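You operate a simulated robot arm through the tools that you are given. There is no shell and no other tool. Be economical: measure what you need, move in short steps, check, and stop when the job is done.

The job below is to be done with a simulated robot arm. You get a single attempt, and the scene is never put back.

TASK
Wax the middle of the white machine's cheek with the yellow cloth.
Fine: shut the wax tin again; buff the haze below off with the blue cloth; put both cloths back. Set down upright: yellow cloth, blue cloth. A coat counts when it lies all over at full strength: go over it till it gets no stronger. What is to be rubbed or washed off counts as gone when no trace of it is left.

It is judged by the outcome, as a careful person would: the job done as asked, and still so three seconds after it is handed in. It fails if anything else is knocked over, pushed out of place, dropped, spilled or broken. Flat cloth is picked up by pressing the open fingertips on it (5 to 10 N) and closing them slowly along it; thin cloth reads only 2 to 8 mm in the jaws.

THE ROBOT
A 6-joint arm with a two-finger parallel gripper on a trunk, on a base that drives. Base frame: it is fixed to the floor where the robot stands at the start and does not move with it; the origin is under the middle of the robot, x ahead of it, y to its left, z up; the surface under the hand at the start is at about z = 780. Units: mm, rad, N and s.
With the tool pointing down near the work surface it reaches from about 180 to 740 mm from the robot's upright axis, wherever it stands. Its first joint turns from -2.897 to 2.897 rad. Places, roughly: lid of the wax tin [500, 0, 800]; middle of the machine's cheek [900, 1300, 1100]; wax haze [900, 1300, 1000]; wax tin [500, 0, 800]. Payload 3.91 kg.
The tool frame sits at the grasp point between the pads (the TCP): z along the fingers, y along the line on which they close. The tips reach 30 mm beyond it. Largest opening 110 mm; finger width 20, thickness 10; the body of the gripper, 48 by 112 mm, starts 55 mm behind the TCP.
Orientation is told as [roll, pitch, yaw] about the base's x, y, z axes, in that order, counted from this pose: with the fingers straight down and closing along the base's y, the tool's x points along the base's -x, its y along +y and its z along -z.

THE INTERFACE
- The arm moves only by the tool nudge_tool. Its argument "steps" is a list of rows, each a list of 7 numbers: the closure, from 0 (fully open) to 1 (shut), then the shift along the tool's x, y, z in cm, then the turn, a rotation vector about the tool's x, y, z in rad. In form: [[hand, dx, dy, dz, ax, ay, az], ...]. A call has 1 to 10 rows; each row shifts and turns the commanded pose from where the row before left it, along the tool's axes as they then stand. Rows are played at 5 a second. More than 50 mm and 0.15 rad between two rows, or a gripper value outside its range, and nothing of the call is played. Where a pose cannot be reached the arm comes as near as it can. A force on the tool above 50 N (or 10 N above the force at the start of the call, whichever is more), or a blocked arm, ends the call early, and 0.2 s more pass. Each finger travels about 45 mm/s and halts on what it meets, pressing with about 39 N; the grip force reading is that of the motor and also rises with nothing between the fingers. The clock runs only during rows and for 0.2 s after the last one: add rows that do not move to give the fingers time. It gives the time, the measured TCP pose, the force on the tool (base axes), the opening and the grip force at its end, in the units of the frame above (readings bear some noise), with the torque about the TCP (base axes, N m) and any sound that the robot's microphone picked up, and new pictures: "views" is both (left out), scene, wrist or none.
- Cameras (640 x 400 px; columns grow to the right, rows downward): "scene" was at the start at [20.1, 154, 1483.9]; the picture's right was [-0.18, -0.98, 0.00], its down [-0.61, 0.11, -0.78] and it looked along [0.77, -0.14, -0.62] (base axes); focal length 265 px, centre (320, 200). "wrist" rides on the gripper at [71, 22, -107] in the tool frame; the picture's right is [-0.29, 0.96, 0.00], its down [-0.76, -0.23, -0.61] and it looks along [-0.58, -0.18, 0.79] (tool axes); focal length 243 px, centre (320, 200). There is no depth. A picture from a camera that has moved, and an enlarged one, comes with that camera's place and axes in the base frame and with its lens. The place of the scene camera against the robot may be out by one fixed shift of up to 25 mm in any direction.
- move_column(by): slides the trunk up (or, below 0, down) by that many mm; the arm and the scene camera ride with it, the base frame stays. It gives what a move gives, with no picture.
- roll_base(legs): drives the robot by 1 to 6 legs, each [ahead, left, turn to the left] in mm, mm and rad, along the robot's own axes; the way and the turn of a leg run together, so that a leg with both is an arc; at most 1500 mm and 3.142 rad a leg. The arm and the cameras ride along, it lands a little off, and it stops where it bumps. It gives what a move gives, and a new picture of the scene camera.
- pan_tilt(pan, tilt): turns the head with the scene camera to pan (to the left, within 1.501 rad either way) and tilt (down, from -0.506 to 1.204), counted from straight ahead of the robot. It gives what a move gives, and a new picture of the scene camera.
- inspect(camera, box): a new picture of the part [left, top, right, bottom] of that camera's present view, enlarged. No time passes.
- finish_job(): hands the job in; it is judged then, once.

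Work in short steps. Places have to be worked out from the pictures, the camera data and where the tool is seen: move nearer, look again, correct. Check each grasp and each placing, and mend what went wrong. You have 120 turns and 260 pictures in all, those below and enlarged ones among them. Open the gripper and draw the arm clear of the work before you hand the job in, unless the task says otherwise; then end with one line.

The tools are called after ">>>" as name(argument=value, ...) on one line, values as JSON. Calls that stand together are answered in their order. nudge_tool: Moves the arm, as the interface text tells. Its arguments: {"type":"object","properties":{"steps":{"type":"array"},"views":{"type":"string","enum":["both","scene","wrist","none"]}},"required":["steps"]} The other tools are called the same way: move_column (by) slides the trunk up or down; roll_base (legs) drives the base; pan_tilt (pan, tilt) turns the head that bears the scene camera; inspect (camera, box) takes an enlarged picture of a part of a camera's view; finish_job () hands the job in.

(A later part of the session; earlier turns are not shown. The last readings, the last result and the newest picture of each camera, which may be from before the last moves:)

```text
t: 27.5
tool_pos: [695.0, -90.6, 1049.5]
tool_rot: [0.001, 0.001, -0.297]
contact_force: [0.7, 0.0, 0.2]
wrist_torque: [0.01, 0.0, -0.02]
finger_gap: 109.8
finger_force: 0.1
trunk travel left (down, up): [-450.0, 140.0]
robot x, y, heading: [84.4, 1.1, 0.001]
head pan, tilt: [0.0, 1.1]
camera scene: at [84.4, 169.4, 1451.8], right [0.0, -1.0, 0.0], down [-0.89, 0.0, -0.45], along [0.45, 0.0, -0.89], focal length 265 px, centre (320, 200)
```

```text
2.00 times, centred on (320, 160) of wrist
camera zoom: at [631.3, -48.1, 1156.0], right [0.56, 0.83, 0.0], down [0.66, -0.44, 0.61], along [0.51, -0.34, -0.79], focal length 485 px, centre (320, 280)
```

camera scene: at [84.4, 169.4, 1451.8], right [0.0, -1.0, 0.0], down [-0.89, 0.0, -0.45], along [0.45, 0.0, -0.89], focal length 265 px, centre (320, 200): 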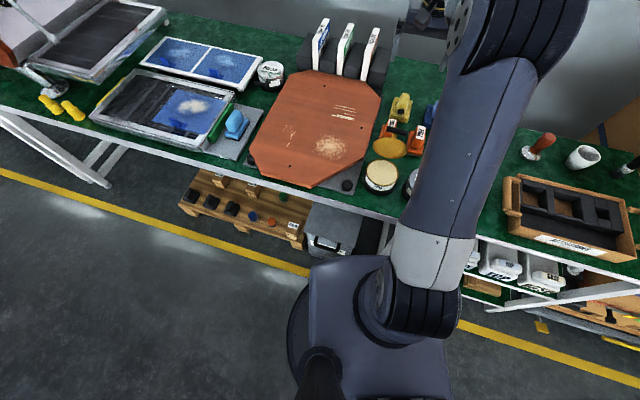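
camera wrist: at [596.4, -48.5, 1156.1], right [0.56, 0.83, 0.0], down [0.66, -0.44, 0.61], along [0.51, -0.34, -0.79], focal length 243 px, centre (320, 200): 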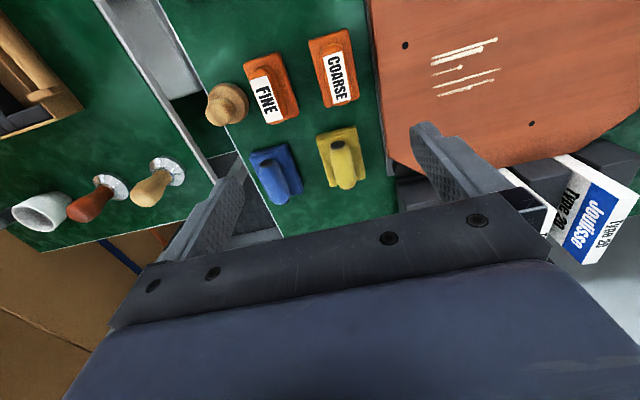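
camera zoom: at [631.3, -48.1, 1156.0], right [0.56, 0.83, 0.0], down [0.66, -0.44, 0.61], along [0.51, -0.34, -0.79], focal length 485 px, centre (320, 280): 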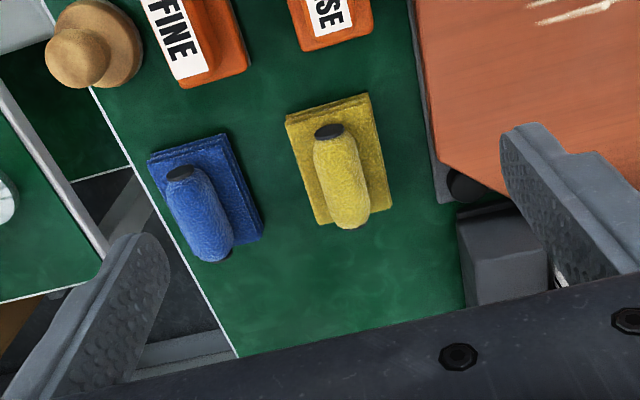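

>>> nudge_tool(steps=[[0, -4.3, -0.6, 2, 0, 0, 0], [0, -4.3, -0.5, 2, 0, 0, 0], [0, 0, 0, 4.5, 0, 0, 0], [0, 0, 0, 4, 0, 0, 0], [0, 0, 0, 0, 0, 0, 0]], views="both")

>>> inspect(camera="wrist", box=[200, 60, 440, 260])

```text
t: 28.7
tool_pos: [772.7, -124.6, 922.5]
tool_rot: [0.0, -0.001, -0.295]
contact_force: [-0.9, 0.7, -1.2]
wrist_torque: [-0.04, -0.03, -0.04]
finger_gap: 110.1
finger_force: 0.0
trunk travel left (down, up): [-450.0, 140.0]
robot x, y, heading: [87.7, -4.8, -0.002]
head pan, tilt: [0.0, 1.1]
camera scene: at [84.5, 169.4, 1451.8], right [0.0, -1.0, 0.0], down [-0.89, 0.0, -0.45], along [0.45, 0.0, -0.89], focal length 265 px, centre (320, 200)
camera wrist: at [710.0, -83.1, 1030.0], right [0.56, 0.83, 0.0], down [0.66, -0.44, 0.61], along [0.51, -0.34, -0.79], focal length 243 px, centre (320, 200)
```

scene: 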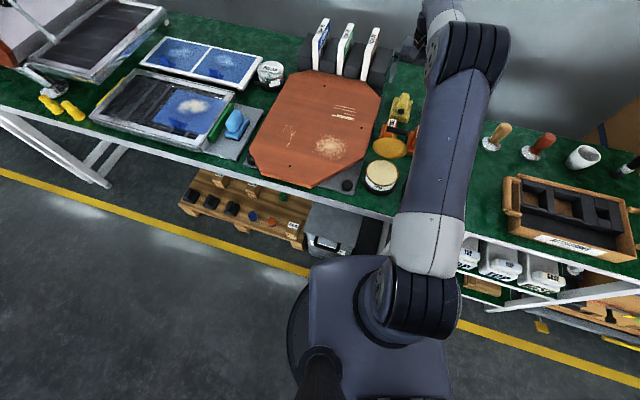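
wrist: 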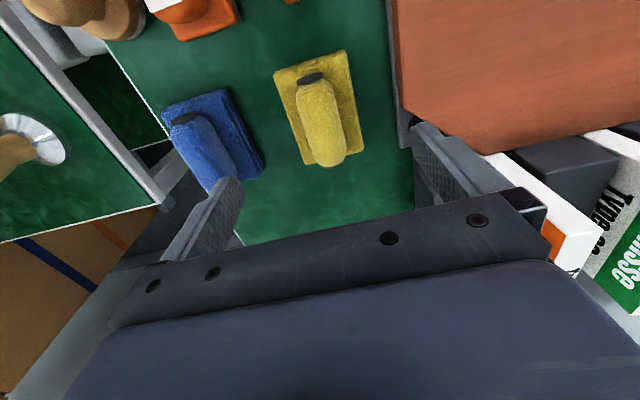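

```text
2.00 times, centred on (320, 160) of wrist
camera zoom: at [710.0, -83.1, 1030.0], right [0.56, 0.83, 0.0], down [0.66, -0.44, 0.61], along [0.51, -0.34, -0.79], focal length 485 px, centre (320, 280)
```

zoom: 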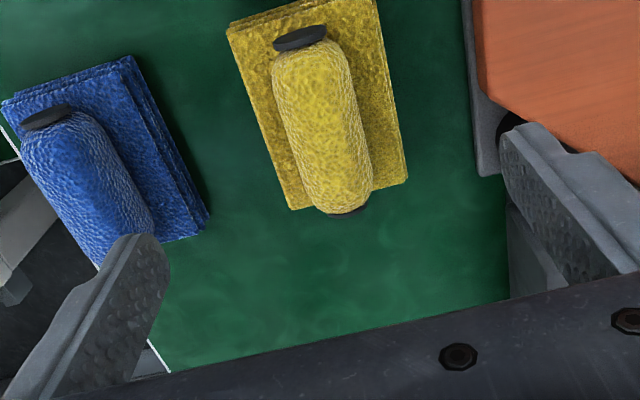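

Handle aligned; I descend with the opening narrowed to ~77 mm, then close on the handle.

>>> nudge_tool(steps=[[0.3, -0.4, 0.1, 0, 0, 0, 0], [0.3, 0, 0, 4, 0, 0, 0], [0.3, 0, 0, 3, 0, 0, 0], [0.3, 0, 0, 1.5, 0, 0, 0], [0.3, 0, 0, 0, 0, 0, 0]], views="wrist")

>>> inspect(camera="wrist", box=[200, 40, 440, 240])

```text
t: 29.9
tool_pos: [775.4, -126.2, 839.5]
tool_rot: [0.001, -0.001, -0.295]
contact_force: [0.0, 0.0, 1.2]
wrist_torque: [0.03, 0.02, 0.0]
finger_gap: 77.0
finger_force: 0.1
trunk travel left (down, up): [-450.0, 140.0]
robot x, y, heading: [90.1, -0.1, 0.001]
head pan, tilt: [0.0, 1.1]
camera wrist: at [713.7, -83.8, 946.0], right [0.56, 0.83, 0.0], down [0.66, -0.44, 0.61], along [0.51, -0.34, -0.79], focal length 243 px, centre (320, 200)
```

wrist: 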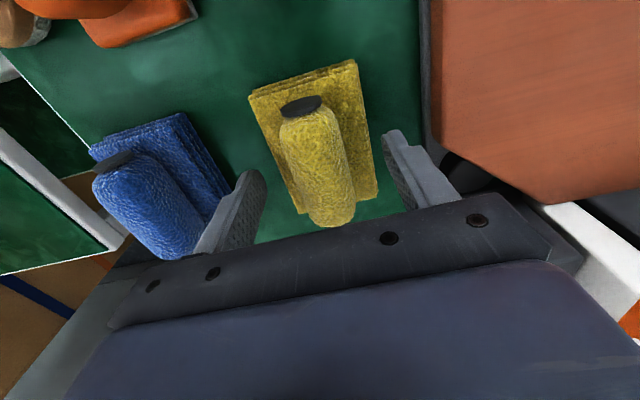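

```text
2.00 times, centred on (320, 140) of wrist
camera zoom: at [713.7, -83.8, 946.0], right [0.56, 0.83, 0.0], down [0.66, -0.44, 0.61], along [0.51, -0.34, -0.79], focal length 485 px, centre (320, 320)
```

zoom: 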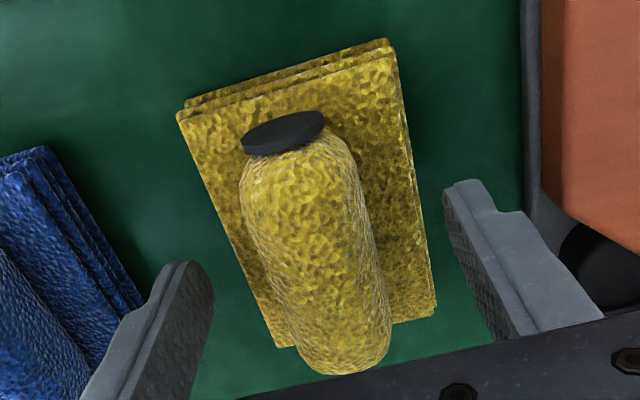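

>>> nudge_tool(steps=[[0.3, 0.3, 0, 0.3, 0, 0, 0], [0.45, 0, 0, 0, 0, 0, 0], [0.6, 0, 0, 0, 0, 0, 0], [0.75, 0, 0, 0, 0, 0, 0], [0.85, 0, 0, 0, 0, 0, 0], [0.85, 0, 0, 0, 0, 0, 0]], views="wrist")

>>> inspect(camera="wrist", box=[200, 40, 440, 240])

```text
t: 31.3
tool_pos: [773.5, -123.5, 835.0]
tool_rot: [0.0, -0.001, -0.296]
contact_force: [1.0, 0.1, 0.3]
wrist_torque: [0.02, 0.02, -0.03]
finger_gap: 30.9
finger_force: 38.3
trunk travel left (down, up): [-450.0, 140.0]
robot x, y, heading: [82.9, 0.1, -0.0]
head pan, tilt: [0.0, 1.1]
camera wrist: at [711.0, -82.8, 943.1], right [0.56, 0.83, 0.0], down [0.66, -0.44, 0.61], along [0.51, -0.34, -0.79], focal length 243 px, centre (320, 200)
```

wrist: 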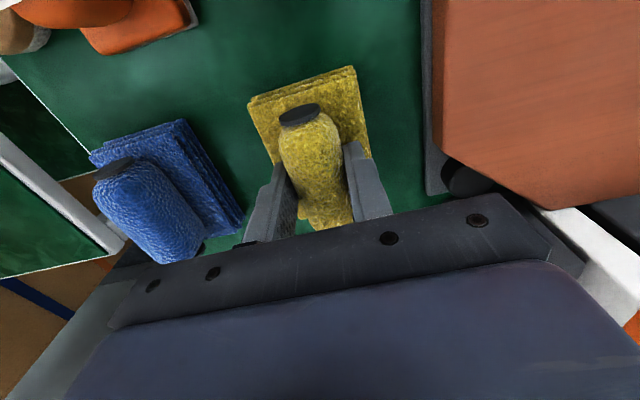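

```text
2.00 times, centred on (320, 140) of wrist
camera zoom: at [711.0, -82.8, 943.1], right [0.56, 0.83, 0.0], down [0.66, -0.44, 0.61], along [0.51, -0.34, -0.79], focal length 485 px, centre (320, 320)
```

zoom: 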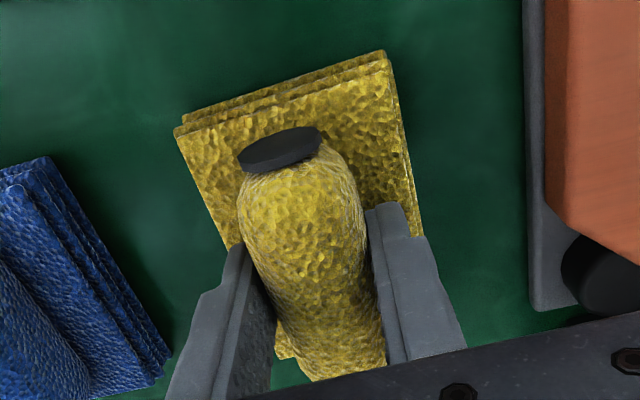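

Firm grip (31 mm). I lift the cloth high, over the open lid, to above the tin at (494, −20).

>>> nudge_tool(steps=[[0.85, 0, 0, -2, 0, 0, 0], [0.85, 0, 0, -4, 0, 0, 0], [0.85, 0, 0, -4.5, 0, 0, 0], [0.85, 0, 0, -4.5, 0, 0, 0], [0.85, 0, 0, -4.5, 0, 0, 0], [0.85, 0, 0, -3, 0, 0, 0], [0.85, 0, 0, 0, 0, 0, 0]], views="wrist")

>>> nudge_tool(steps=[[0.85, 3, 0.2, 0, 0, 0, 0], [0.85, 3.75, 0.22, 0, 0, 0, 0], [0.85, 3.75, 0.22, 0, 0, 0, 0], [0.85, 3.75, 0.22, 0, 0, 0, 0], [0.85, 3.75, 0.22, 0, 0, 0, 0], [0.85, 3.75, 0.22, 0, 0, 0, 0], [0.85, 3.75, 0.22, 0, 0, 0, 0], [0.85, 3.5, 0.22, 0, 0, 0, 0], [0.85, 0.9, 0, 0, 0, 0, 0], [0.85, 0, 0, 0, 0, 0, 0]], views="both")

```text
t: 32.9
tool_pos: [774.0, -124.2, 1061.0]
tool_rot: [0.0, 0.001, -0.296]
contact_force: [0.6, 0.4, 0.7]
wrist_torque: [0.0, 0.04, 0.0]
finger_gap: 31.1
finger_force: 39.0
trunk travel left (down, up): [-450.0, 140.0]
robot x, y, heading: [87.6, -2.7, -0.003]
head pan, tilt: [0.0, 1.1]
camera wrist: at [711.9, -82.2, 1168.4], right [0.56, 0.83, 0.0], down [0.66, -0.44, 0.61], along [0.51, -0.34, -0.79], focal length 243 px, centre (320, 200)
```

wrist: 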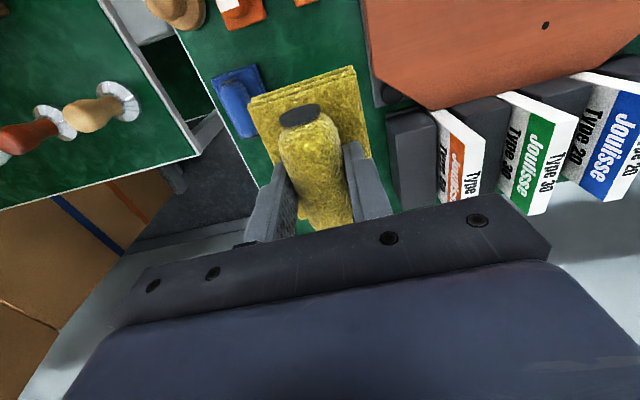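

```text
t: 35.1
tool_pos: [492.2, -20.2, 1060.7]
tool_rot: [0.0, 0.0, -0.295]
contact_force: [-0.4, -1.2, -0.1]
wrist_torque: [-0.01, -0.01, 0.01]
finger_gap: 31.2
finger_force: 38.9
trunk travel left (down, up): [-450.0, 140.0]
robot x, y, heading: [86.7, -1.4, 0.002]
head pan, tilt: [0.0, 1.1]
camera scene: at [84.2, 169.5, 1451.8], right [0.0, -1.0, 0.0], down [-0.89, 0.0, -0.45], along [0.45, 0.0, -0.89], focal length 265 px, centre (320, 200)
camera wrist: at [430.5, 21.0, 1168.0], right [0.56, 0.83, 0.0], down [0.66, -0.44, 0.61], along [0.51, -0.34, -0.79], focal length 243 px, centre (320, 200)
```

scene: 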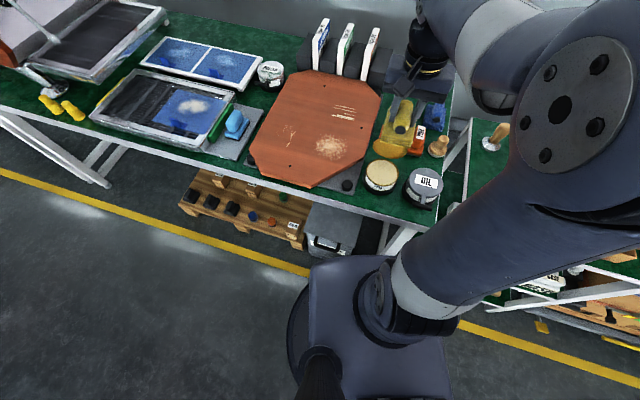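
wrist: 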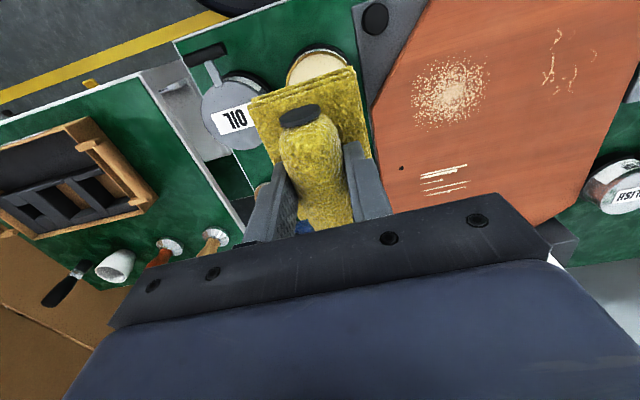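

Over the tin now; I descend slowly toward the wax.

>>> nudge_tool(steps=[[0.85, 0.3, 0, 3, 0, 0, 0], [0.85, 0, 0, 4, 0, 0, 0], [0.85, 0, 0, 4, 0, 0, 0], [0.85, 0, 0, 3, 0, 0, 0], [0.85, 0, 0, 1.5, 0, 0, 0], [0.85, 0, 0, 0, 0, 0, 0]], views="both")

>>> inspect(camera="scene", box=[330, 60, 490, 220])

```text
t: 36.5
tool_pos: [489.8, -20.6, 904.6]
tool_rot: [-0.001, 0.0, -0.296]
contact_force: [-0.1, 0.1, 0.2]
wrist_torque: [0.0, 0.03, 0.0]
finger_gap: 31.0
finger_force: 38.7
trunk travel left (down, up): [-450.0, 140.0]
robot x, y, heading: [85.2, 1.1, -0.001]
head pan, tilt: [0.0, 1.1]
camera scene: at [84.3, 169.5, 1451.8], right [0.0, -1.0, 0.0], down [-0.89, 0.0, -0.45], along [0.45, 0.0, -0.89], focal length 265 px, centre (320, 200)
camera wrist: at [427.4, 21.6, 1012.6], right [0.56, 0.83, 0.0], down [0.66, -0.44, 0.61], along [0.51, -0.34, -0.79], focal length 243 px, centre (320, 200)
```

scene: 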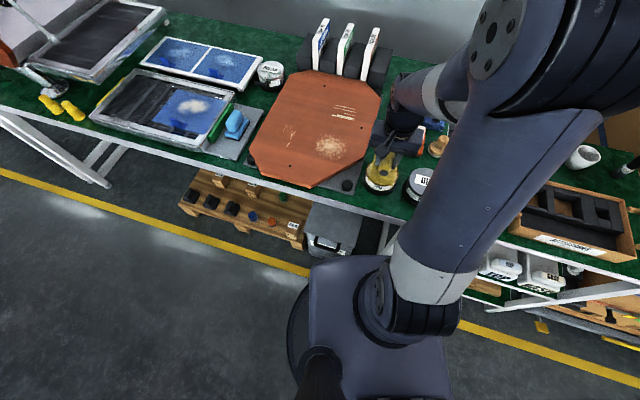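
wrist: 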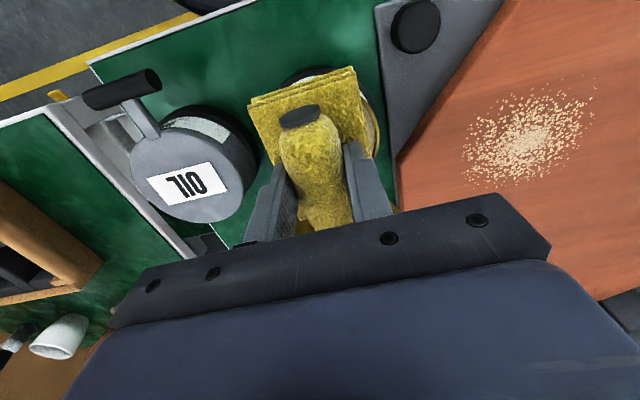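

```text
2.50 times, centred on (410, 140) of scene
camera zoom: at [84.3, 169.5, 1451.8], right [0.0, -1.0, 0.0], down [-0.89, 0.0, -0.45], along [0.45, 0.0, -0.89], focal length 662 px, centre (95, 350)
```

zoom: 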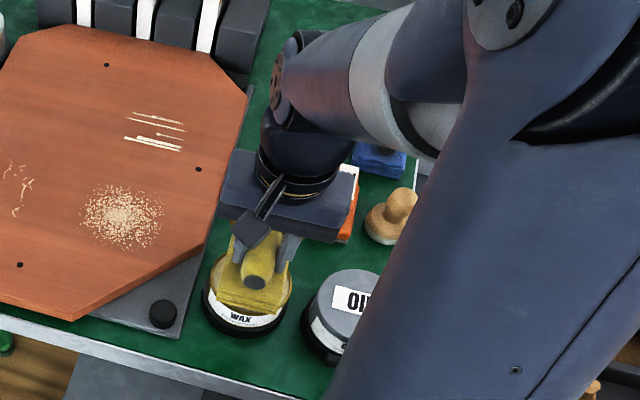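

>>> nudge_tool(steps=[[0.85, 0, 0.5, 0, 0, 0, 0], [0.85, 0, 0, 1, 0, 0, 0], [0.85, 0, 0, 0.7, 0, 0, 0], [0.85, 0, 0, 0, 0, 0, 0]], views="wrist")

```text
t: 37.5
tool_pos: [492.5, -15.7, 889.0]
tool_rot: [-0.001, 0.0, -0.295]
contact_force: [0.0, -0.3, -0.3]
wrist_torque: [-0.02, 0.01, -0.01]
finger_gap: 31.2
finger_force: 39.3
trunk travel left (down, up): [-450.0, 140.0]
robot x, y, heading: [84.5, 2.2, -0.001]
head pan, tilt: [0.0, 1.1]
camera wrist: at [429.2, 26.0, 996.2], right [0.56, 0.83, 0.0], down [0.66, -0.44, 0.61], along [0.5, -0.34, -0.79], focal length 243 px, centre (320, 200)
```

wrist: 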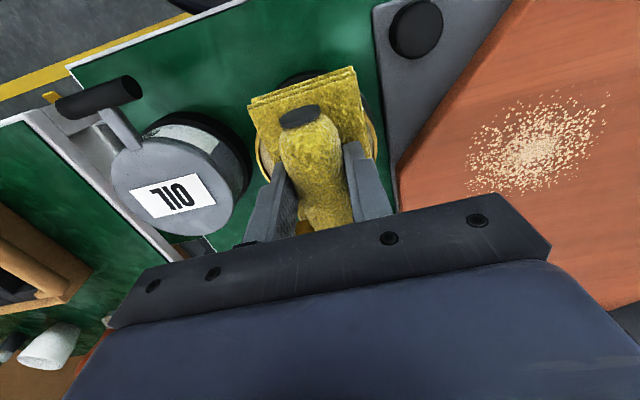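

Well centred; I go down in 2 mm steps to contact.

>>> nudge_tool(steps=[[0.85, 0, 0, 0.3, 0, 0, 0], [0.85, 0, 0, 0.3, 0, 0, 0], [0.85, 0, 0, 0.2, 0, 0, 0], [0.85, 0, 0, 0, 0, 0, 0]], views="none")

```text
t: 38.5
tool_pos: [491.0, -14.1, 883.0]
tool_rot: [0.004, -0.007, -0.295]
contact_force: [-0.6, 0.1, 37.4]
wrist_torque: [0.05, 0.6, 0.02]
finger_gap: 31.2
finger_force: 39.1
trunk travel left (down, up): [-450.0, 140.0]
robot x, y, heading: [87.0, -2.0, -0.001]
head pan, tilt: [0.0, 1.1]
```

>>> nudge_tool(steps=[[0.85, 0, 0, -0.2, 0, 0, 0], [0.85, 0.5, 0, 0, 0, 0, 0], [0.85, -0.5, 0.5, 0, 0, 0, 0], [0.85, -0.4, -0.5, 0, 0, 0, 0], [0.85, 0.4, -0.5, 0, 0, 0, 0], [0.85, 0, 0.5, 0, 0, 0, 0], [0.85, 0, 0, 0, 0, 0, 0]], views="wrist")

```text
t: 40.1
tool_pos: [490.7, -17.8, 884.0]
tool_rot: [0.0, 0.0, -0.295]
contact_force: [1.2, -7.4, 14.4]
wrist_torque: [-0.3, -0.06, 0.01]
finger_gap: 31.1
finger_force: 39.5
trunk travel left (down, up): [-450.0, 140.0]
robot x, y, heading: [80.5, 0.9, 0.001]
head pan, tilt: [0.0, 1.1]
camera wrist: at [428.7, 24.8, 990.5], right [0.56, 0.83, 0.0], down [0.66, -0.44, 0.61], along [0.51, -0.34, -0.79], focal length 243 px, centre (320, 200)
```

wrist: 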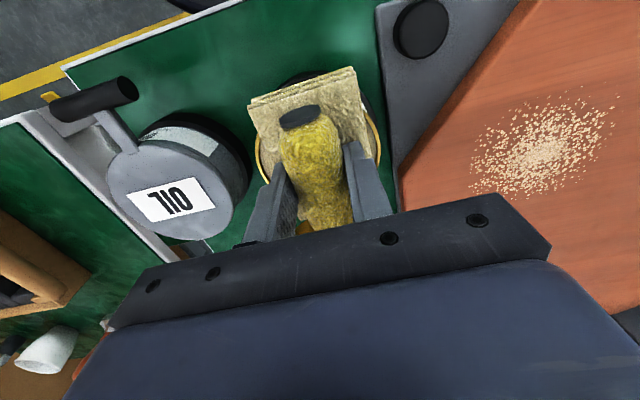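

The pad turned cream: loaded with wax. I lift it clear and square the hand to the robot, drawn in for driving.

>>> nudge_tool(steps=[[0.85, 0, 0, -2, 0, 0, 0], [0.85, 0, 0, -4, 0, 0, 0], [0.85, 0, 0, -4.5, 0, 0, 0], [0.85, 0, 0, -4.5, 0, 0, 0], [0.85, 0, 0, -4.5, 0, 0, 0], [0.85, 4, 0, -2, 0, 0, -0.15], [0.85, 4, 0, 0, 0, 0, -0.145], [0.85, 0, 0, 0, 0, 0, 0]], views="scene")

```text
t: 41.9
tool_pos: [413.0, 2.7, 1099.5]
tool_rot: [0.0, 0.002, 0.002]
contact_force: [-0.8, -0.6, -1.1]
wrist_torque: [0.0, 0.01, 0.01]
finger_gap: 31.3
finger_force: 38.7
trunk travel left (down, up): [-450.0, 140.0]
robot x, y, heading: [85.3, 0.3, 0.002]
head pan, tilt: [0.0, 1.1]
camera scene: at [83.8, 169.5, 1451.8], right [0.0, -1.0, 0.0], down [-0.89, 0.0, -0.45], along [0.45, 0.0, -0.89], focal length 265 px, centre (320, 200)
```

scene: 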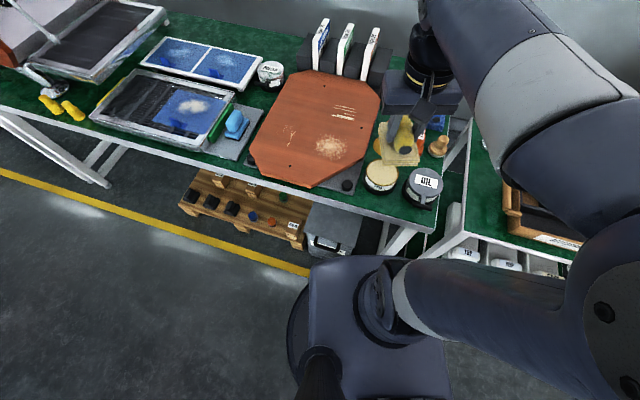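

I back off 150 mm, turn to face the table squarely, and go left 1000 mm, then look at the cheek.

>>> roll_base(legs=[[-150, 0, 0], [0, 0, -0.295], [0, 1000, 0]])

>>> pan_tilt(pan=0.7, tilt=0.7)

```text
t: 49.0
tool_pos: [545.5, 863.3, 1099.8]
tool_rot: [0.0, 0.001, -0.303]
contact_force: [0.1, 0.8, 0.2]
wrist_torque: [0.01, -0.02, -0.04]
finger_gap: 31.1
finger_force: 38.5
trunk travel left (down, up): [-450.0, 140.0]
robot x, y, heading: [231.3, 957.8, -0.305]
head pan, tilt: [0.0, 1.1]
camera scene: at [275.8, 1120.0, 1451.8], right [-0.3, -0.95, 0.0], down [-0.85, 0.27, -0.45], along [0.43, -0.14, -0.89], focal length 265 px, centre (320, 200)
```

scene: 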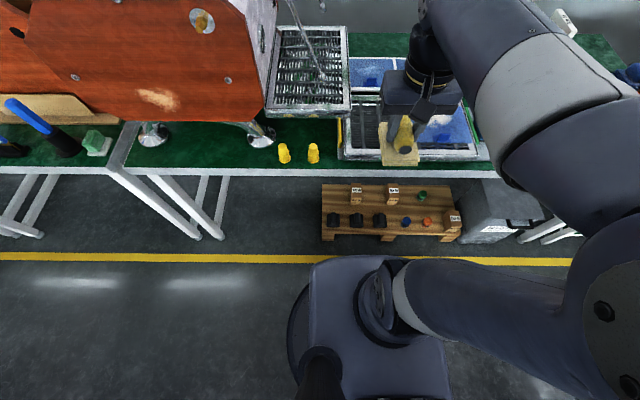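

```text
t: 50.1
tool_pos: [546.7, 862.3, 1100.3]
tool_rot: [0.0, 0.0, -0.301]
contact_force: [-0.2, 0.1, -1.1]
wrist_torque: [-0.01, 0.0, 0.01]
finger_gap: 31.2
finger_force: 39.0
trunk travel left (down, up): [-450.0, 140.0]
robot x, y, heading: [232.6, 957.1, -0.305]
head pan, tilt: [0.7, 0.7]
camera scene: at [293.9, 1171.6, 1481.7], right [0.39, -0.92, 0.0], down [-0.59, -0.25, -0.76], along [0.71, 0.29, -0.64], focal length 265 px, centre (320, 200)
```

scene: 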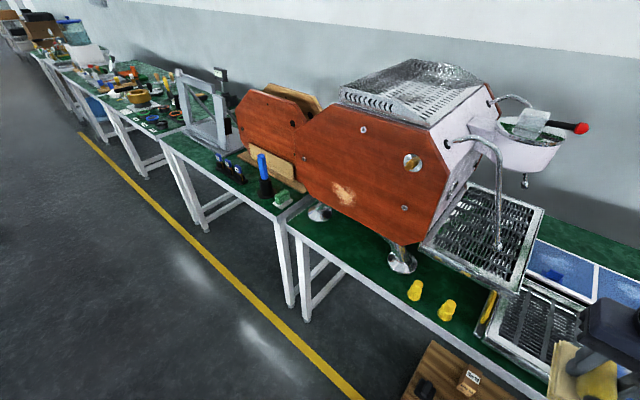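

Haze sits about 490 ahead, 556 left of the robot. I drive 530 mm left (hand stays well in front of the cheek) and look at it square on.

>>> roll_base(legs=[[0, 530, 0]])

>>> pan_tilt(pan=0.1, tilt=0.65)

>>> inspect(camera="wrist", box=[0, 0, 640, 400])

```text
t: 53.2
tool_pos: [702.9, 1366.2, 1100.3]
tool_rot: [0.0, 0.0, -0.304]
contact_force: [-0.7, 1.0, -0.5]
wrist_torque: [-0.03, 0.0, 0.01]
finger_gap: 31.4
finger_force: 39.2
trunk travel left (down, up): [-450.0, 140.0]
robot x, y, heading: [389.7, 1463.9, -0.309]
head pan, tilt: [0.7, 0.7]
camera scene: at [452.4, 1676.1, 1481.8], right [0.39, -0.92, 0.0], down [-0.59, -0.25, -0.76], along [0.71, 0.29, -0.64], focal length 265 px, centre (320, 200)
```

scene: 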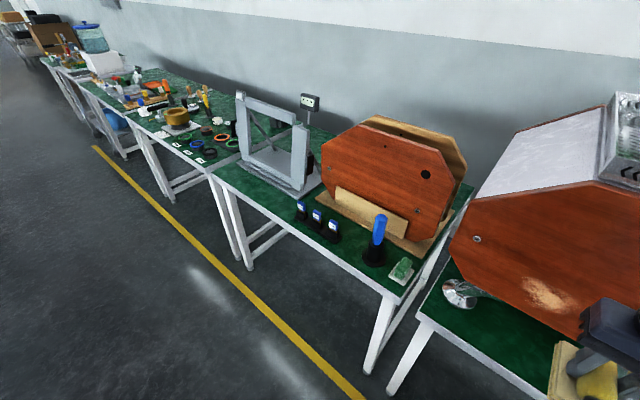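

```text
t: 54.2
tool_pos: [703.7, 1366.1, 1099.3]
tool_rot: [0.0, 0.0, -0.305]
contact_force: [-0.4, 0.4, -0.9]
wrist_torque: [-0.02, 0.0, -0.01]
finger_gap: 31.0
finger_force: 39.0
trunk travel left (down, up): [-450.0, 140.0]
robot x, y, heading: [388.5, 1465.7, -0.303]
head pan, tilt: [0.099, 0.649]
camera scene: at [459.0, 1625.8, 1486.1], right [-0.2, -0.98, 0.0], down [-0.59, 0.12, -0.8], along [0.78, -0.16, -0.6], focal length 265 px, centre (320, 200)
```

scene: 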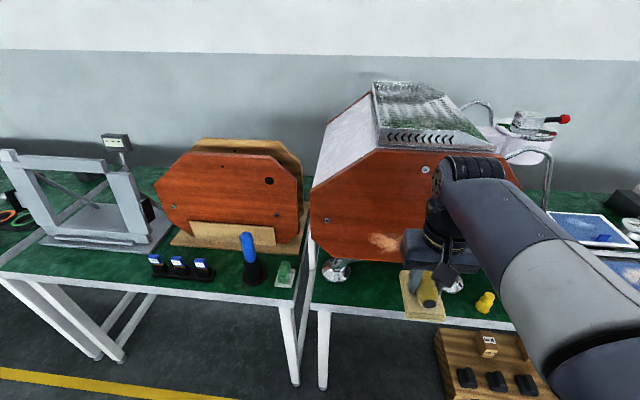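

```text
1.00 times, centred on (320, 200) of wrist (not enlarged: the box is as wide or as high as the picture)
camera zoom: at [641.6, 1408.8, 1206.6], right [0.56, 0.83, 0.0], down [0.66, -0.45, 0.61], along [0.5, -0.34, -0.79], focal length 243 px, centre (320, 200)
```

zoom: 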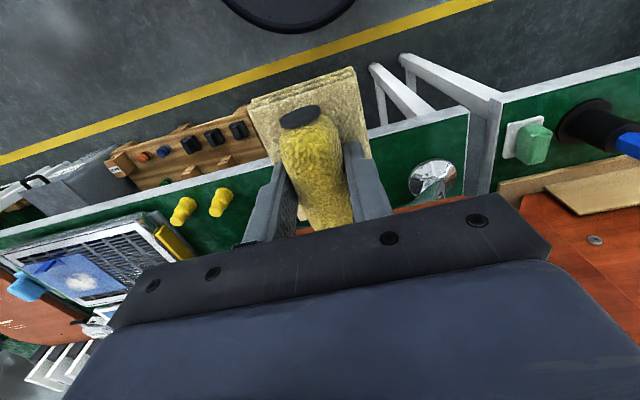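

I move 6 cm forward and then pitch the hand up to point at the cheek (10 rows of 0.15 rad).

>>> nudge_tool(steps=[[0.85, -3, 0, 0, 0, 0, 0], [0.85, -3, 0, 0, 0, 0, 0], [0.85, 0, 0, 0, 0, -0.12, 0], [0.85, 0, 0, 0, 0, -0.12, 0], [0.85, 0, 0, 0, 0, -0.12, 0], [0.85, 0, 0, 0, 0, -0.12, 0], [0.85, 0, 0, 0, 0, -0.12, 0], [0.85, 0, 0, 0, 0, 0, 0]], views="scene")

```text
t: 56.0
tool_pos: [761.6, 1349.3, 1099.7]
tool_rot: [0.0, -0.601, -0.304]
contact_force: [0.1, -0.2, 0.1]
wrist_torque: [0.0, 0.03, 0.0]
finger_gap: 31.1
finger_force: 39.2
trunk travel left (down, up): [-450.0, 140.0]
robot x, y, heading: [388.3, 1459.5, -0.306]
head pan, tilt: [0.099, 0.649]
camera scene: at [458.8, 1625.8, 1486.1], right [-0.2, -0.98, 0.0], down [-0.59, 0.12, -0.8], along [0.78, -0.16, -0.6], focal length 265 px, centre (320, 200)
```

scene: 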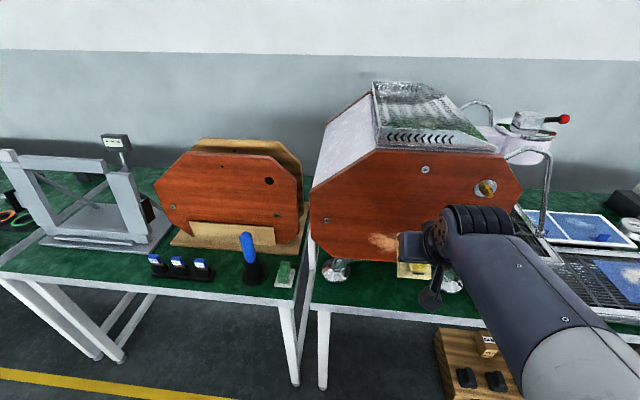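

>>> nudge_tool(steps=[[0.85, 0, 0, 0, 0, -0.14, 0], [0.85, 0, 0, 0, 0, -0.14, 0], [0.85, 0, 0, 0, 0, -0.14, 0], [0.85, 0, 0, 0, 0, -0.14, 0], [0.85, 0, 0, 0, 0, -0.14, 0], [0.85, 0, 0, 0, 0, -0.14, 0], [0.85, 0, 0, 0, 0, -0.13, 0], [0.85, 0, 0, 0, 0, 0, 0]], views="both")

>>> inspect(camera="scene", box=[300, 130, 540, 290])

```text
t: 57.8
tool_pos: [760.7, 1349.0, 1098.7]
tool_rot: [-0.575, -1.571, 0.272]
contact_force: [-0.5, 0.8, -0.5]
wrist_torque: [0.04, 0.01, -0.02]
finger_gap: 31.4
finger_force: 39.3
trunk travel left (down, up): [-450.0, 140.0]
robot x, y, heading: [390.5, 1459.2, -0.307]
head pan, tilt: [0.099, 0.649]
camera scene: at [459.3, 1625.6, 1486.1], right [-0.2, -0.98, 0.0], down [-0.59, 0.12, -0.8], along [0.78, -0.16, -0.6], focal length 265 px, centre (320, 200)
camera wrist: at [664.6, 1401.5, 1028.0], right [0.29, 0.91, 0.29], down [-0.65, -0.04, 0.76], along [0.71, -0.41, 0.58], focal length 243 px, centre (320, 200)
```

scene: 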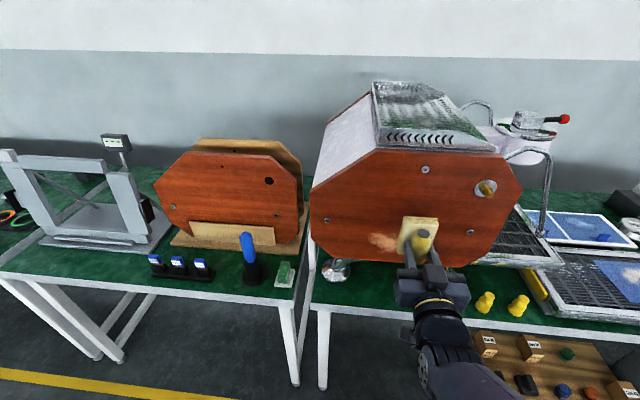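
wrist: 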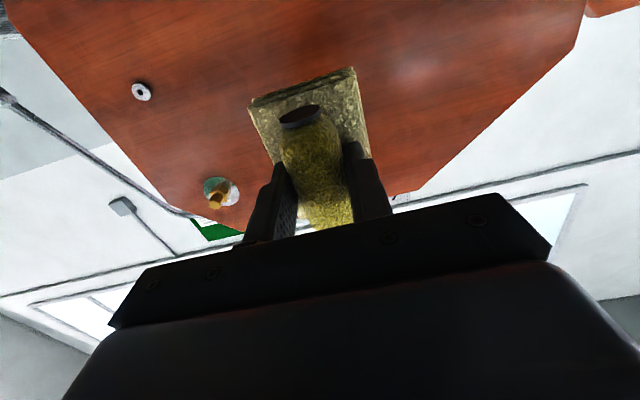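

```text
2.50 times, centred on (420, 210) of scene
camera zoom: at [459.3, 1625.6, 1486.1], right [-0.2, -0.98, 0.0], down [-0.59, 0.12, -0.8], along [0.78, -0.16, -0.6], focal length 662 px, centre (70, 175)
```

zoom: 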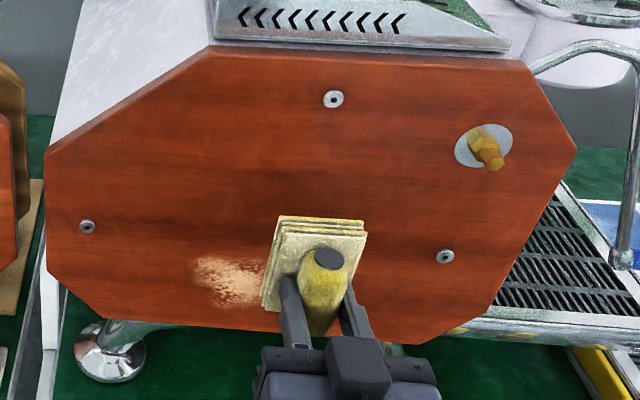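

>>> inspect(camera="scene", box=[360, 150, 470, 225])

>>> inspect(camera="wrist", box=[160, 0, 560, 240])

```text
5.33 times, centred on (415, 188) of scene
camera zoom: at [459.3, 1625.6, 1486.1], right [-0.2, -0.98, 0.0], down [-0.59, 0.12, -0.8], along [0.78, -0.16, -0.6], focal length 1412 px, centre (-187, 267)
```

zoom: 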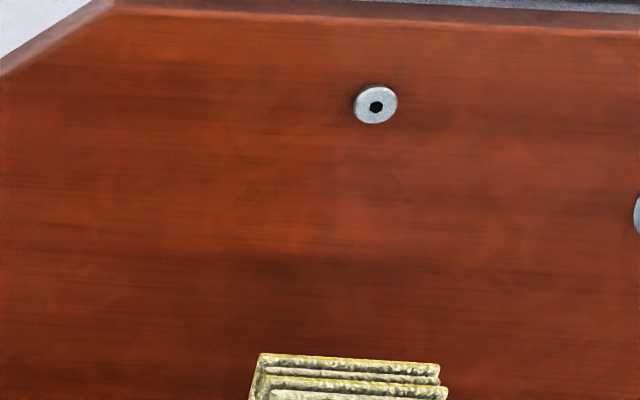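

```text
1.60 times, centred on (360, 120) of wrist
camera zoom: at [664.6, 1401.5, 1028.0], right [0.29, 0.91, 0.29], down [-0.65, -0.04, 0.76], along [0.71, -0.41, 0.58], focal length 388 px, centre (256, 328)
```

zoom: 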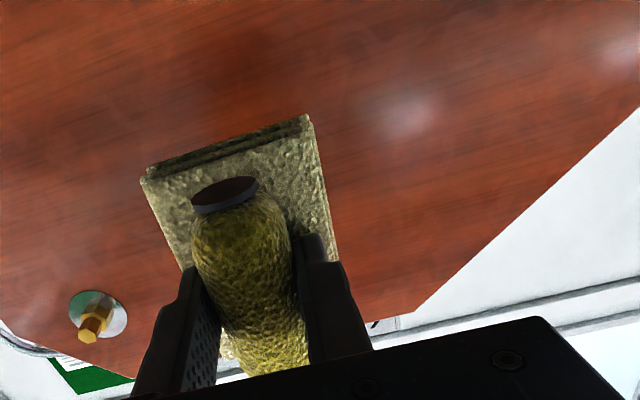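

No mark visible; panel middle works out at z≈1047, straight ahead. I lower to that height and approach.

>>> nudge_tool(steps=[[0.85, 2.6, 0, 0, 0, 0, 0], [0.85, 2.6, 0, 0, 0, 0, 0], [0.85, 0, 0, 3, 0, 0, 0], [0.85, 0, 0, 3, 0, 0, 0], [0.85, 0, 0, 1.5, 0, 0, 0], [0.85, 0, 0, 0, 0, 0, 0]], views="both")

>>> inspect(camera="scene", box=[300, 130, 540, 290])

```text
t: 59.2
tool_pos: [834.0, 1326.6, 1046.8]
tool_rot: [-0.053, -1.569, -0.252]
contact_force: [1.0, -0.2, -0.4]
wrist_torque: [0.0, -0.03, 0.0]
finger_gap: 31.1
finger_force: 39.1
trunk travel left (down, up): [-450.0, 140.0]
robot x, y, heading: [390.2, 1460.6, -0.305]
head pan, tilt: [0.099, 0.649]
camera scene: at [459.1, 1625.7, 1486.1], right [-0.2, -0.98, 0.0], down [-0.59, 0.12, -0.8], along [0.78, -0.16, -0.6], focal length 265 px, centre (320, 200)
camera wrist: at [736.3, 1378.8, 976.0], right [0.29, 0.91, 0.29], down [-0.65, -0.04, 0.76], along [0.71, -0.41, 0.58], focal length 243 px, centre (320, 200)
```

scene: 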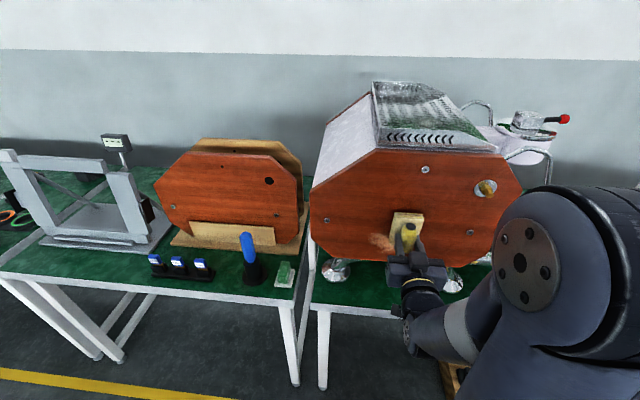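
wrist: 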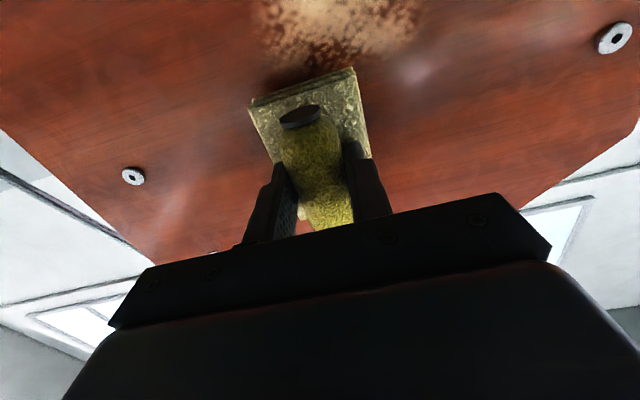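

```text
2.50 times, centred on (420, 210) of scene
camera zoom: at [459.1, 1625.7, 1486.1], right [-0.2, -0.98, 0.0], down [-0.59, 0.12, -0.8], along [0.78, -0.16, -0.6], focal length 662 px, centre (70, 175)
```

zoom: 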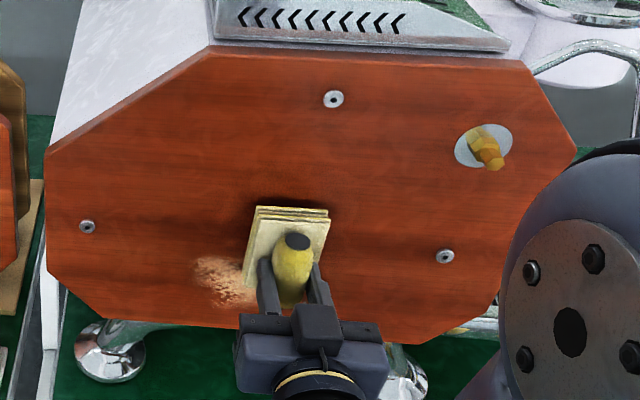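

Wrist view puts the haze top near z≈980 and suggests the middle at z≈1080. I raise to 1080 and ease forward to contact.

>>> nudge_tool(steps=[[0.85, -3.3, 0, 0, 0, 0, 0], [0.85, 0, 0, 1.5, 0, 0, 0], [0.85, 0, 0, 1.0, 0, 0, 0], [0.85, 0, 0, 0.5, 0, 0, 0], [0.85, 0, 0, 0, 0, 0, 0]], views="none")

```text
t: 60.4
tool_pos: [855.7, 1319.7, 1080.8]
tool_rot: [-0.131, -1.57, -0.173]
contact_force: [-27.9, 10.1, 7.2]
wrist_torque: [-0.34, -0.36, -0.79]
finger_gap: 31.3
finger_force: 38.7
trunk travel left (down, up): [-450.0, 140.0]
robot x, y, heading: [391.6, 1465.2, -0.305]
head pan, tilt: [0.099, 0.649]
stopped in row 5: the force on the tool passed its limit at 50 N (the readings are from after the stop); the commanded pose is now the measured one
```

Contact: cheek face at ~542 ahead. I ease off to a lighter pressure and make a first short rub, then look.

>>> nudge_tool(steps=[[0.85, 0, 0, -0.15, 0, 0, 0], [0.85, 0, 1.5, 0, 0, 0, 0], [0.85, 0, 1.5, 0, 0, 0, 0], [0.85, 0, -1.5, 0, 0, 0, 0], [0.85, 0, -1.5, 0, 0, 0, 0], [0.85, 0, -1.5, 0, 0, 0, 0], [0.85, 0, -1.5, 0, 0, 0, 0], [0.85, 0, 1.5, 0, 0, 0, 0]], views="wrist")

>>> inspect(camera="scene", box=[300, 130, 540, 290])

```text
t: 62.2
tool_pos: [848.6, 1301.3, 1080.8]
tool_rot: [0.789, -1.566, -1.1]
contact_force: [-37.7, -4.4, -0.1]
wrist_torque: [0.01, -0.05, -0.76]
finger_gap: 31.1
finger_force: 39.3
trunk travel left (down, up): [-450.0, 140.0]
robot x, y, heading: [388.1, 1464.7, -0.307]
head pan, tilt: [0.099, 0.649]
camera wrist: at [752.5, 1355.3, 1009.4], right [0.29, 0.91, 0.29], down [-0.65, -0.04, 0.76], along [0.7, -0.41, 0.58], focal length 243 px, centre (320, 200)
```

wrist: 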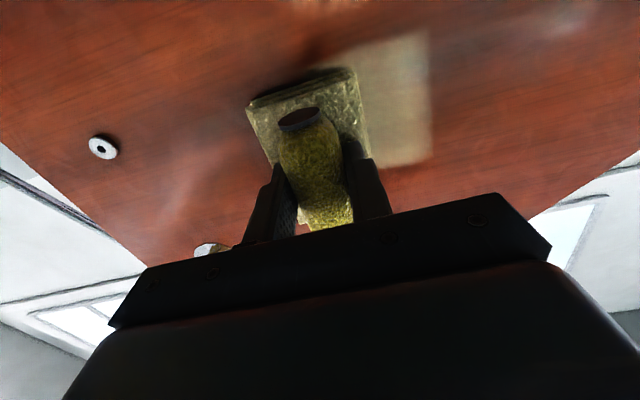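

```text
2.50 times, centred on (420, 210) of scene
camera zoom: at [453.5, 1625.1, 1486.4], right [-0.21, -0.98, 0.0], down [-0.59, 0.12, -0.8], along [0.78, -0.16, -0.6], focal length 662 px, centre (70, 175)
```

zoom: 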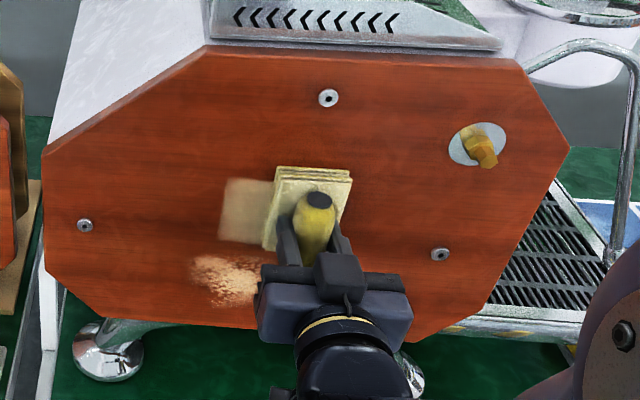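

A cream coat appears. I retract a little to see the coat's extent.

>>> nudge_tool(steps=[[0.85, 0, 0, -2, 0, 0, 0], [0.85, 4, 0, -4, 0, 0, 0], [0.85, 4, 0, -2, 0, 0, 0], [0.85, 4, 0, -1, 0, 0, 0], [0.85, 0, 0, 0, 0, 0, 0]], views="wrist")

>>> inspect(camera="scene", box=[300, 130, 540, 290])

>>> inspect(camera="scene", box=[360, 160, 480, 240])

```text
refused: row 2 steps farther than a row can; nothing moved
```

```text
2.50 times, centred on (420, 210) of scene
camera zoom: at [453.5, 1625.1, 1486.4], right [-0.21, -0.98, 0.0], down [-0.59, 0.12, -0.8], along [0.78, -0.16, -0.6], focal length 662 px, centre (70, 175)
```

zoom: 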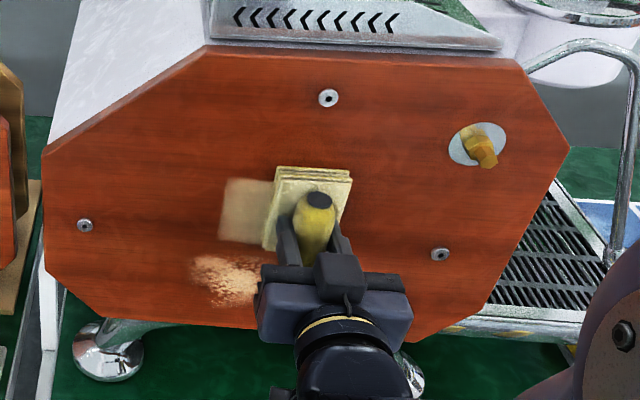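

```text
5.00 times, centred on (420, 200) of scene
camera zoom: at [453.5, 1625.1, 1486.4], right [-0.21, -0.98, 0.0], down [-0.59, 0.12, -0.8], along [0.78, -0.16, -0.6], focal length 1324 px, centre (-180, 200)
```

zoom: 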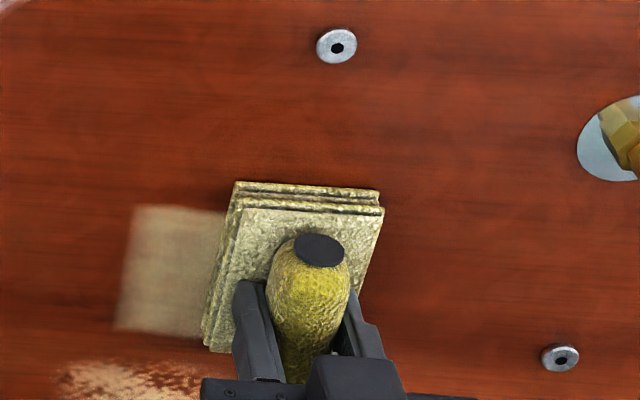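

>>> nudge_tool(steps=[[0.85, 0, 0, -2, 0, 0, 0], [0.85, 3, 0, -3.5, 0, 0, 0], [0.85, 4, 0, -2, 0, 0, 0], [0.85, 4, 0, -1, 0, 0, 0], [0.85, 0, 0, 0, 0, 0, 0]], views="wrist")

>>> inspect(camera="scene", box=[300, 130, 540, 290])

>>> inspect(camera="scene", box=[360, 160, 480, 240])

```text
t: 63.4
tool_pos: [777.3, 1327.8, 970.0]
tool_rot: [-3.021, -1.56, 2.717]
contact_force: [1.3, 0.5, -0.5]
wrist_torque: [0.0, 0.01, -0.01]
finger_gap: 31.0
finger_force: 38.8
trunk travel left (down, up): [-450.0, 140.0]
robot x, y, heading: [389.2, 1463.8, -0.304]
head pan, tilt: [0.099, 0.649]
camera wrist: at [680.6, 1380.1, 898.2], right [0.28, 0.91, 0.29], down [-0.66, -0.04, 0.75], along [0.7, -0.4, 0.59], focal length 243 px, centre (320, 200)
```

wrist: 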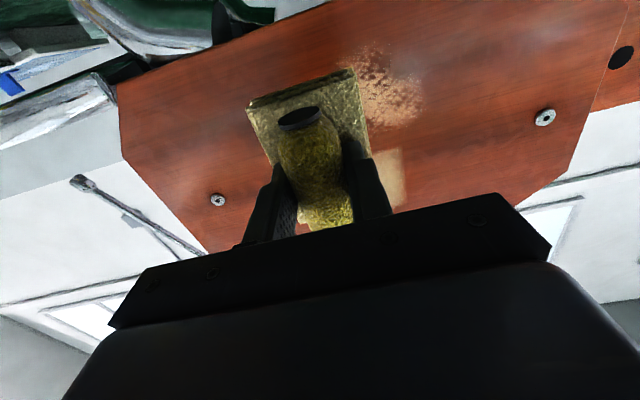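

```text
2.50 times, centred on (420, 210) of scene
camera zoom: at [458.5, 1625.8, 1486.1], right [-0.2, -0.98, 0.0], down [-0.59, 0.12, -0.8], along [0.78, -0.16, -0.6], focal length 662 px, centre (70, 175)
```

zoom: 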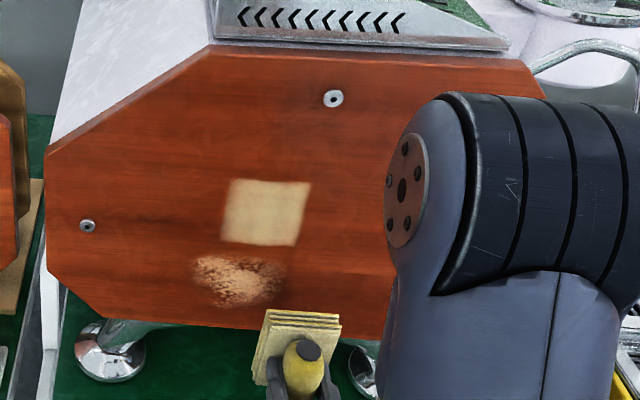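

```text
5.00 times, centred on (420, 200) of scene
camera zoom: at [458.5, 1625.8, 1486.1], right [-0.2, -0.98, 0.0], down [-0.59, 0.12, -0.8], along [0.78, -0.16, -0.6], focal length 1324 px, centre (-180, 200)
```

zoom: 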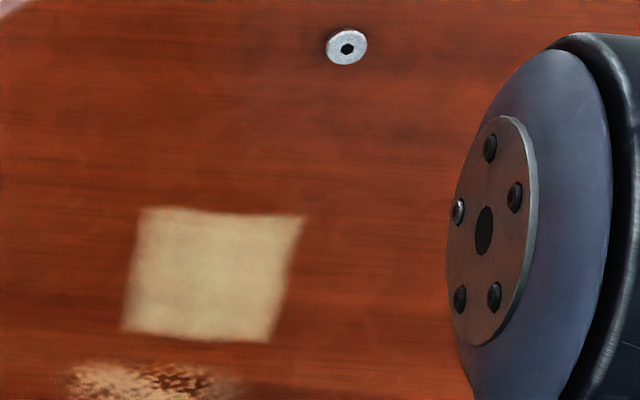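

The coat is bounded sharply at both sides (l≈−25…51, the region is ~76 mm wide, centred ~13 mm left of the robot's axis). I return centred on it, with a small yaw correction since the right edge pressed harder.

>>> nudge_tool(steps=[[0.85, -3.7, 0.9, 0, 0, 0, 0], [0.85, -3.7, 0.9, 0, 0, 0, 0], [0.85, -3.7, 0.9, 0, 0, 0, 0], [0.85, 0, 0, 3, 0.05, 0, 0], [0.85, 0, 0, 3, 0, 0, 0], [0.85, 0, 0, 1.2, 0, 0, 0], [0.85, 0, 0, 0, 0, 0, 0]], views="none")

>>> nudge_tool(steps=[[0.85, 0, 0, 0.15, 0, 0, 0], [0.85, 0, 0, 0, 0, 0, 0]], views="none")

```text
t: 65.0
tool_pos: [848.4, 1331.5, 1079.0]
tool_rot: [-0.02, -1.562, -0.332]
contact_force: [-1.1, -0.2, -0.1]
wrist_torque: [0.03, 0.0, 0.03]
finger_gap: 30.9
finger_force: 39.2
trunk travel left (down, up): [-450.0, 140.0]
robot x, y, heading: [392.4, 1464.8, -0.308]
head pan, tilt: [0.099, 0.649]
```

```text
t: 65.6
tool_pos: [850.2, 1330.6, 1079.6]
tool_rot: [-0.014, -1.564, -0.34]
contact_force: [-0.1, 0.2, -0.7]
wrist_torque: [0.02, 0.04, 0.0]
finger_gap: 31.4
finger_force: 39.1
trunk travel left (down, up): [-450.0, 140.0]
robot x, y, heading: [389.9, 1463.4, -0.307]
head pan, tilt: [0.099, 0.649]
```

>>> nudge_tool(steps=[[0.85, 0, 0, 0.3, 0, 0, 0], [0.85, 0, 0, 0.3, 0, 0, 0], [0.85, 0, 0, 0, 0, 0, 0]], views="none")

```text
t: 66.4
tool_pos: [854.9, 1327.9, 1078.9]
tool_rot: [0.008, -1.562, -0.36]
contact_force: [0.6, -0.6, 0.0]
wrist_torque: [0.02, -0.01, -0.01]
finger_gap: 31.1
finger_force: 38.9
trunk travel left (down, up): [-450.0, 140.0]
robot x, y, heading: [392.1, 1463.9, -0.304]
head pan, tilt: [0.099, 0.649]
```

>>> nudge_tool(steps=[[0.85, 0, 0, 0.2, 0, 0, 0], [0.85, 0, 0, 0.15, 0, 0, 0], [0.85, 0, 0, 0, 0, 0, 0]], views="none")

```text
t: 67.2
tool_pos: [856.9, 1328.5, 1079.0]
tool_rot: [-0.019, -1.563, -0.334]
contact_force: [-20.1, 5.6, -2.1]
wrist_torque: [-0.09, -0.2, 0.46]
finger_gap: 30.9
finger_force: 39.2
trunk travel left (down, up): [-450.0, 140.0]
robot x, y, heading: [388.9, 1467.9, -0.306]
head pan, tilt: [0.099, 0.649]
```

Contact at 20 N, now on the left edge; I take back half the correction and rub to and fro, and up and down.

>>> nudge_tool(steps=[[0.85, 0, 0, -0.05, -0.025, 0, 0], [0.85, 0, 1.2, 0, 0, 0, 0], [0.85, 0, -1.2, 0, 0, 0, 0], [0.85, 0, -1.2, 0, 0, 0, 0], [0.85, -1.0, 0, 0, 0, 0, 0], [0.85, 0, 1.2, 0, 0, 0, 0], [0.85, 0, 1.2, 0, 0, 0, 0], [0.85, 1.8, 0, 0, 0, 0, 0], [0.85, 0, -1.2, 0, 0, 0, 0], [0.85, 0, -1.2, 0, 0, 0, 0]], views="none")

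>>> inspect(camera="scene", box=[300, 130, 540, 290])

```text
t: 69.4
tool_pos: [853.7, 1318.3, 1072.4]
tool_rot: [-0.049, -1.566, -0.282]
contact_force: [-12.8, 9.5, -1.4]
wrist_torque: [-0.06, -0.07, 0.67]
finger_gap: 31.4
finger_force: 39.9
trunk travel left (down, up): [-450.0, 140.0]
robot x, y, heading: [390.4, 1462.9, -0.305]
head pan, tilt: [0.099, 0.649]
```

```text
2.50 times, centred on (420, 210) of scene
camera zoom: at [456.7, 1627.4, 1486.0], right [-0.2, -0.98, 0.0], down [-0.59, 0.12, -0.8], along [0.78, -0.16, -0.6], focal length 662 px, centre (70, 175)
```

zoom: 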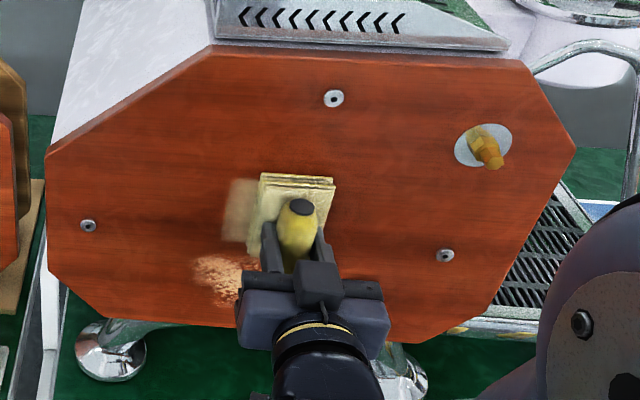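

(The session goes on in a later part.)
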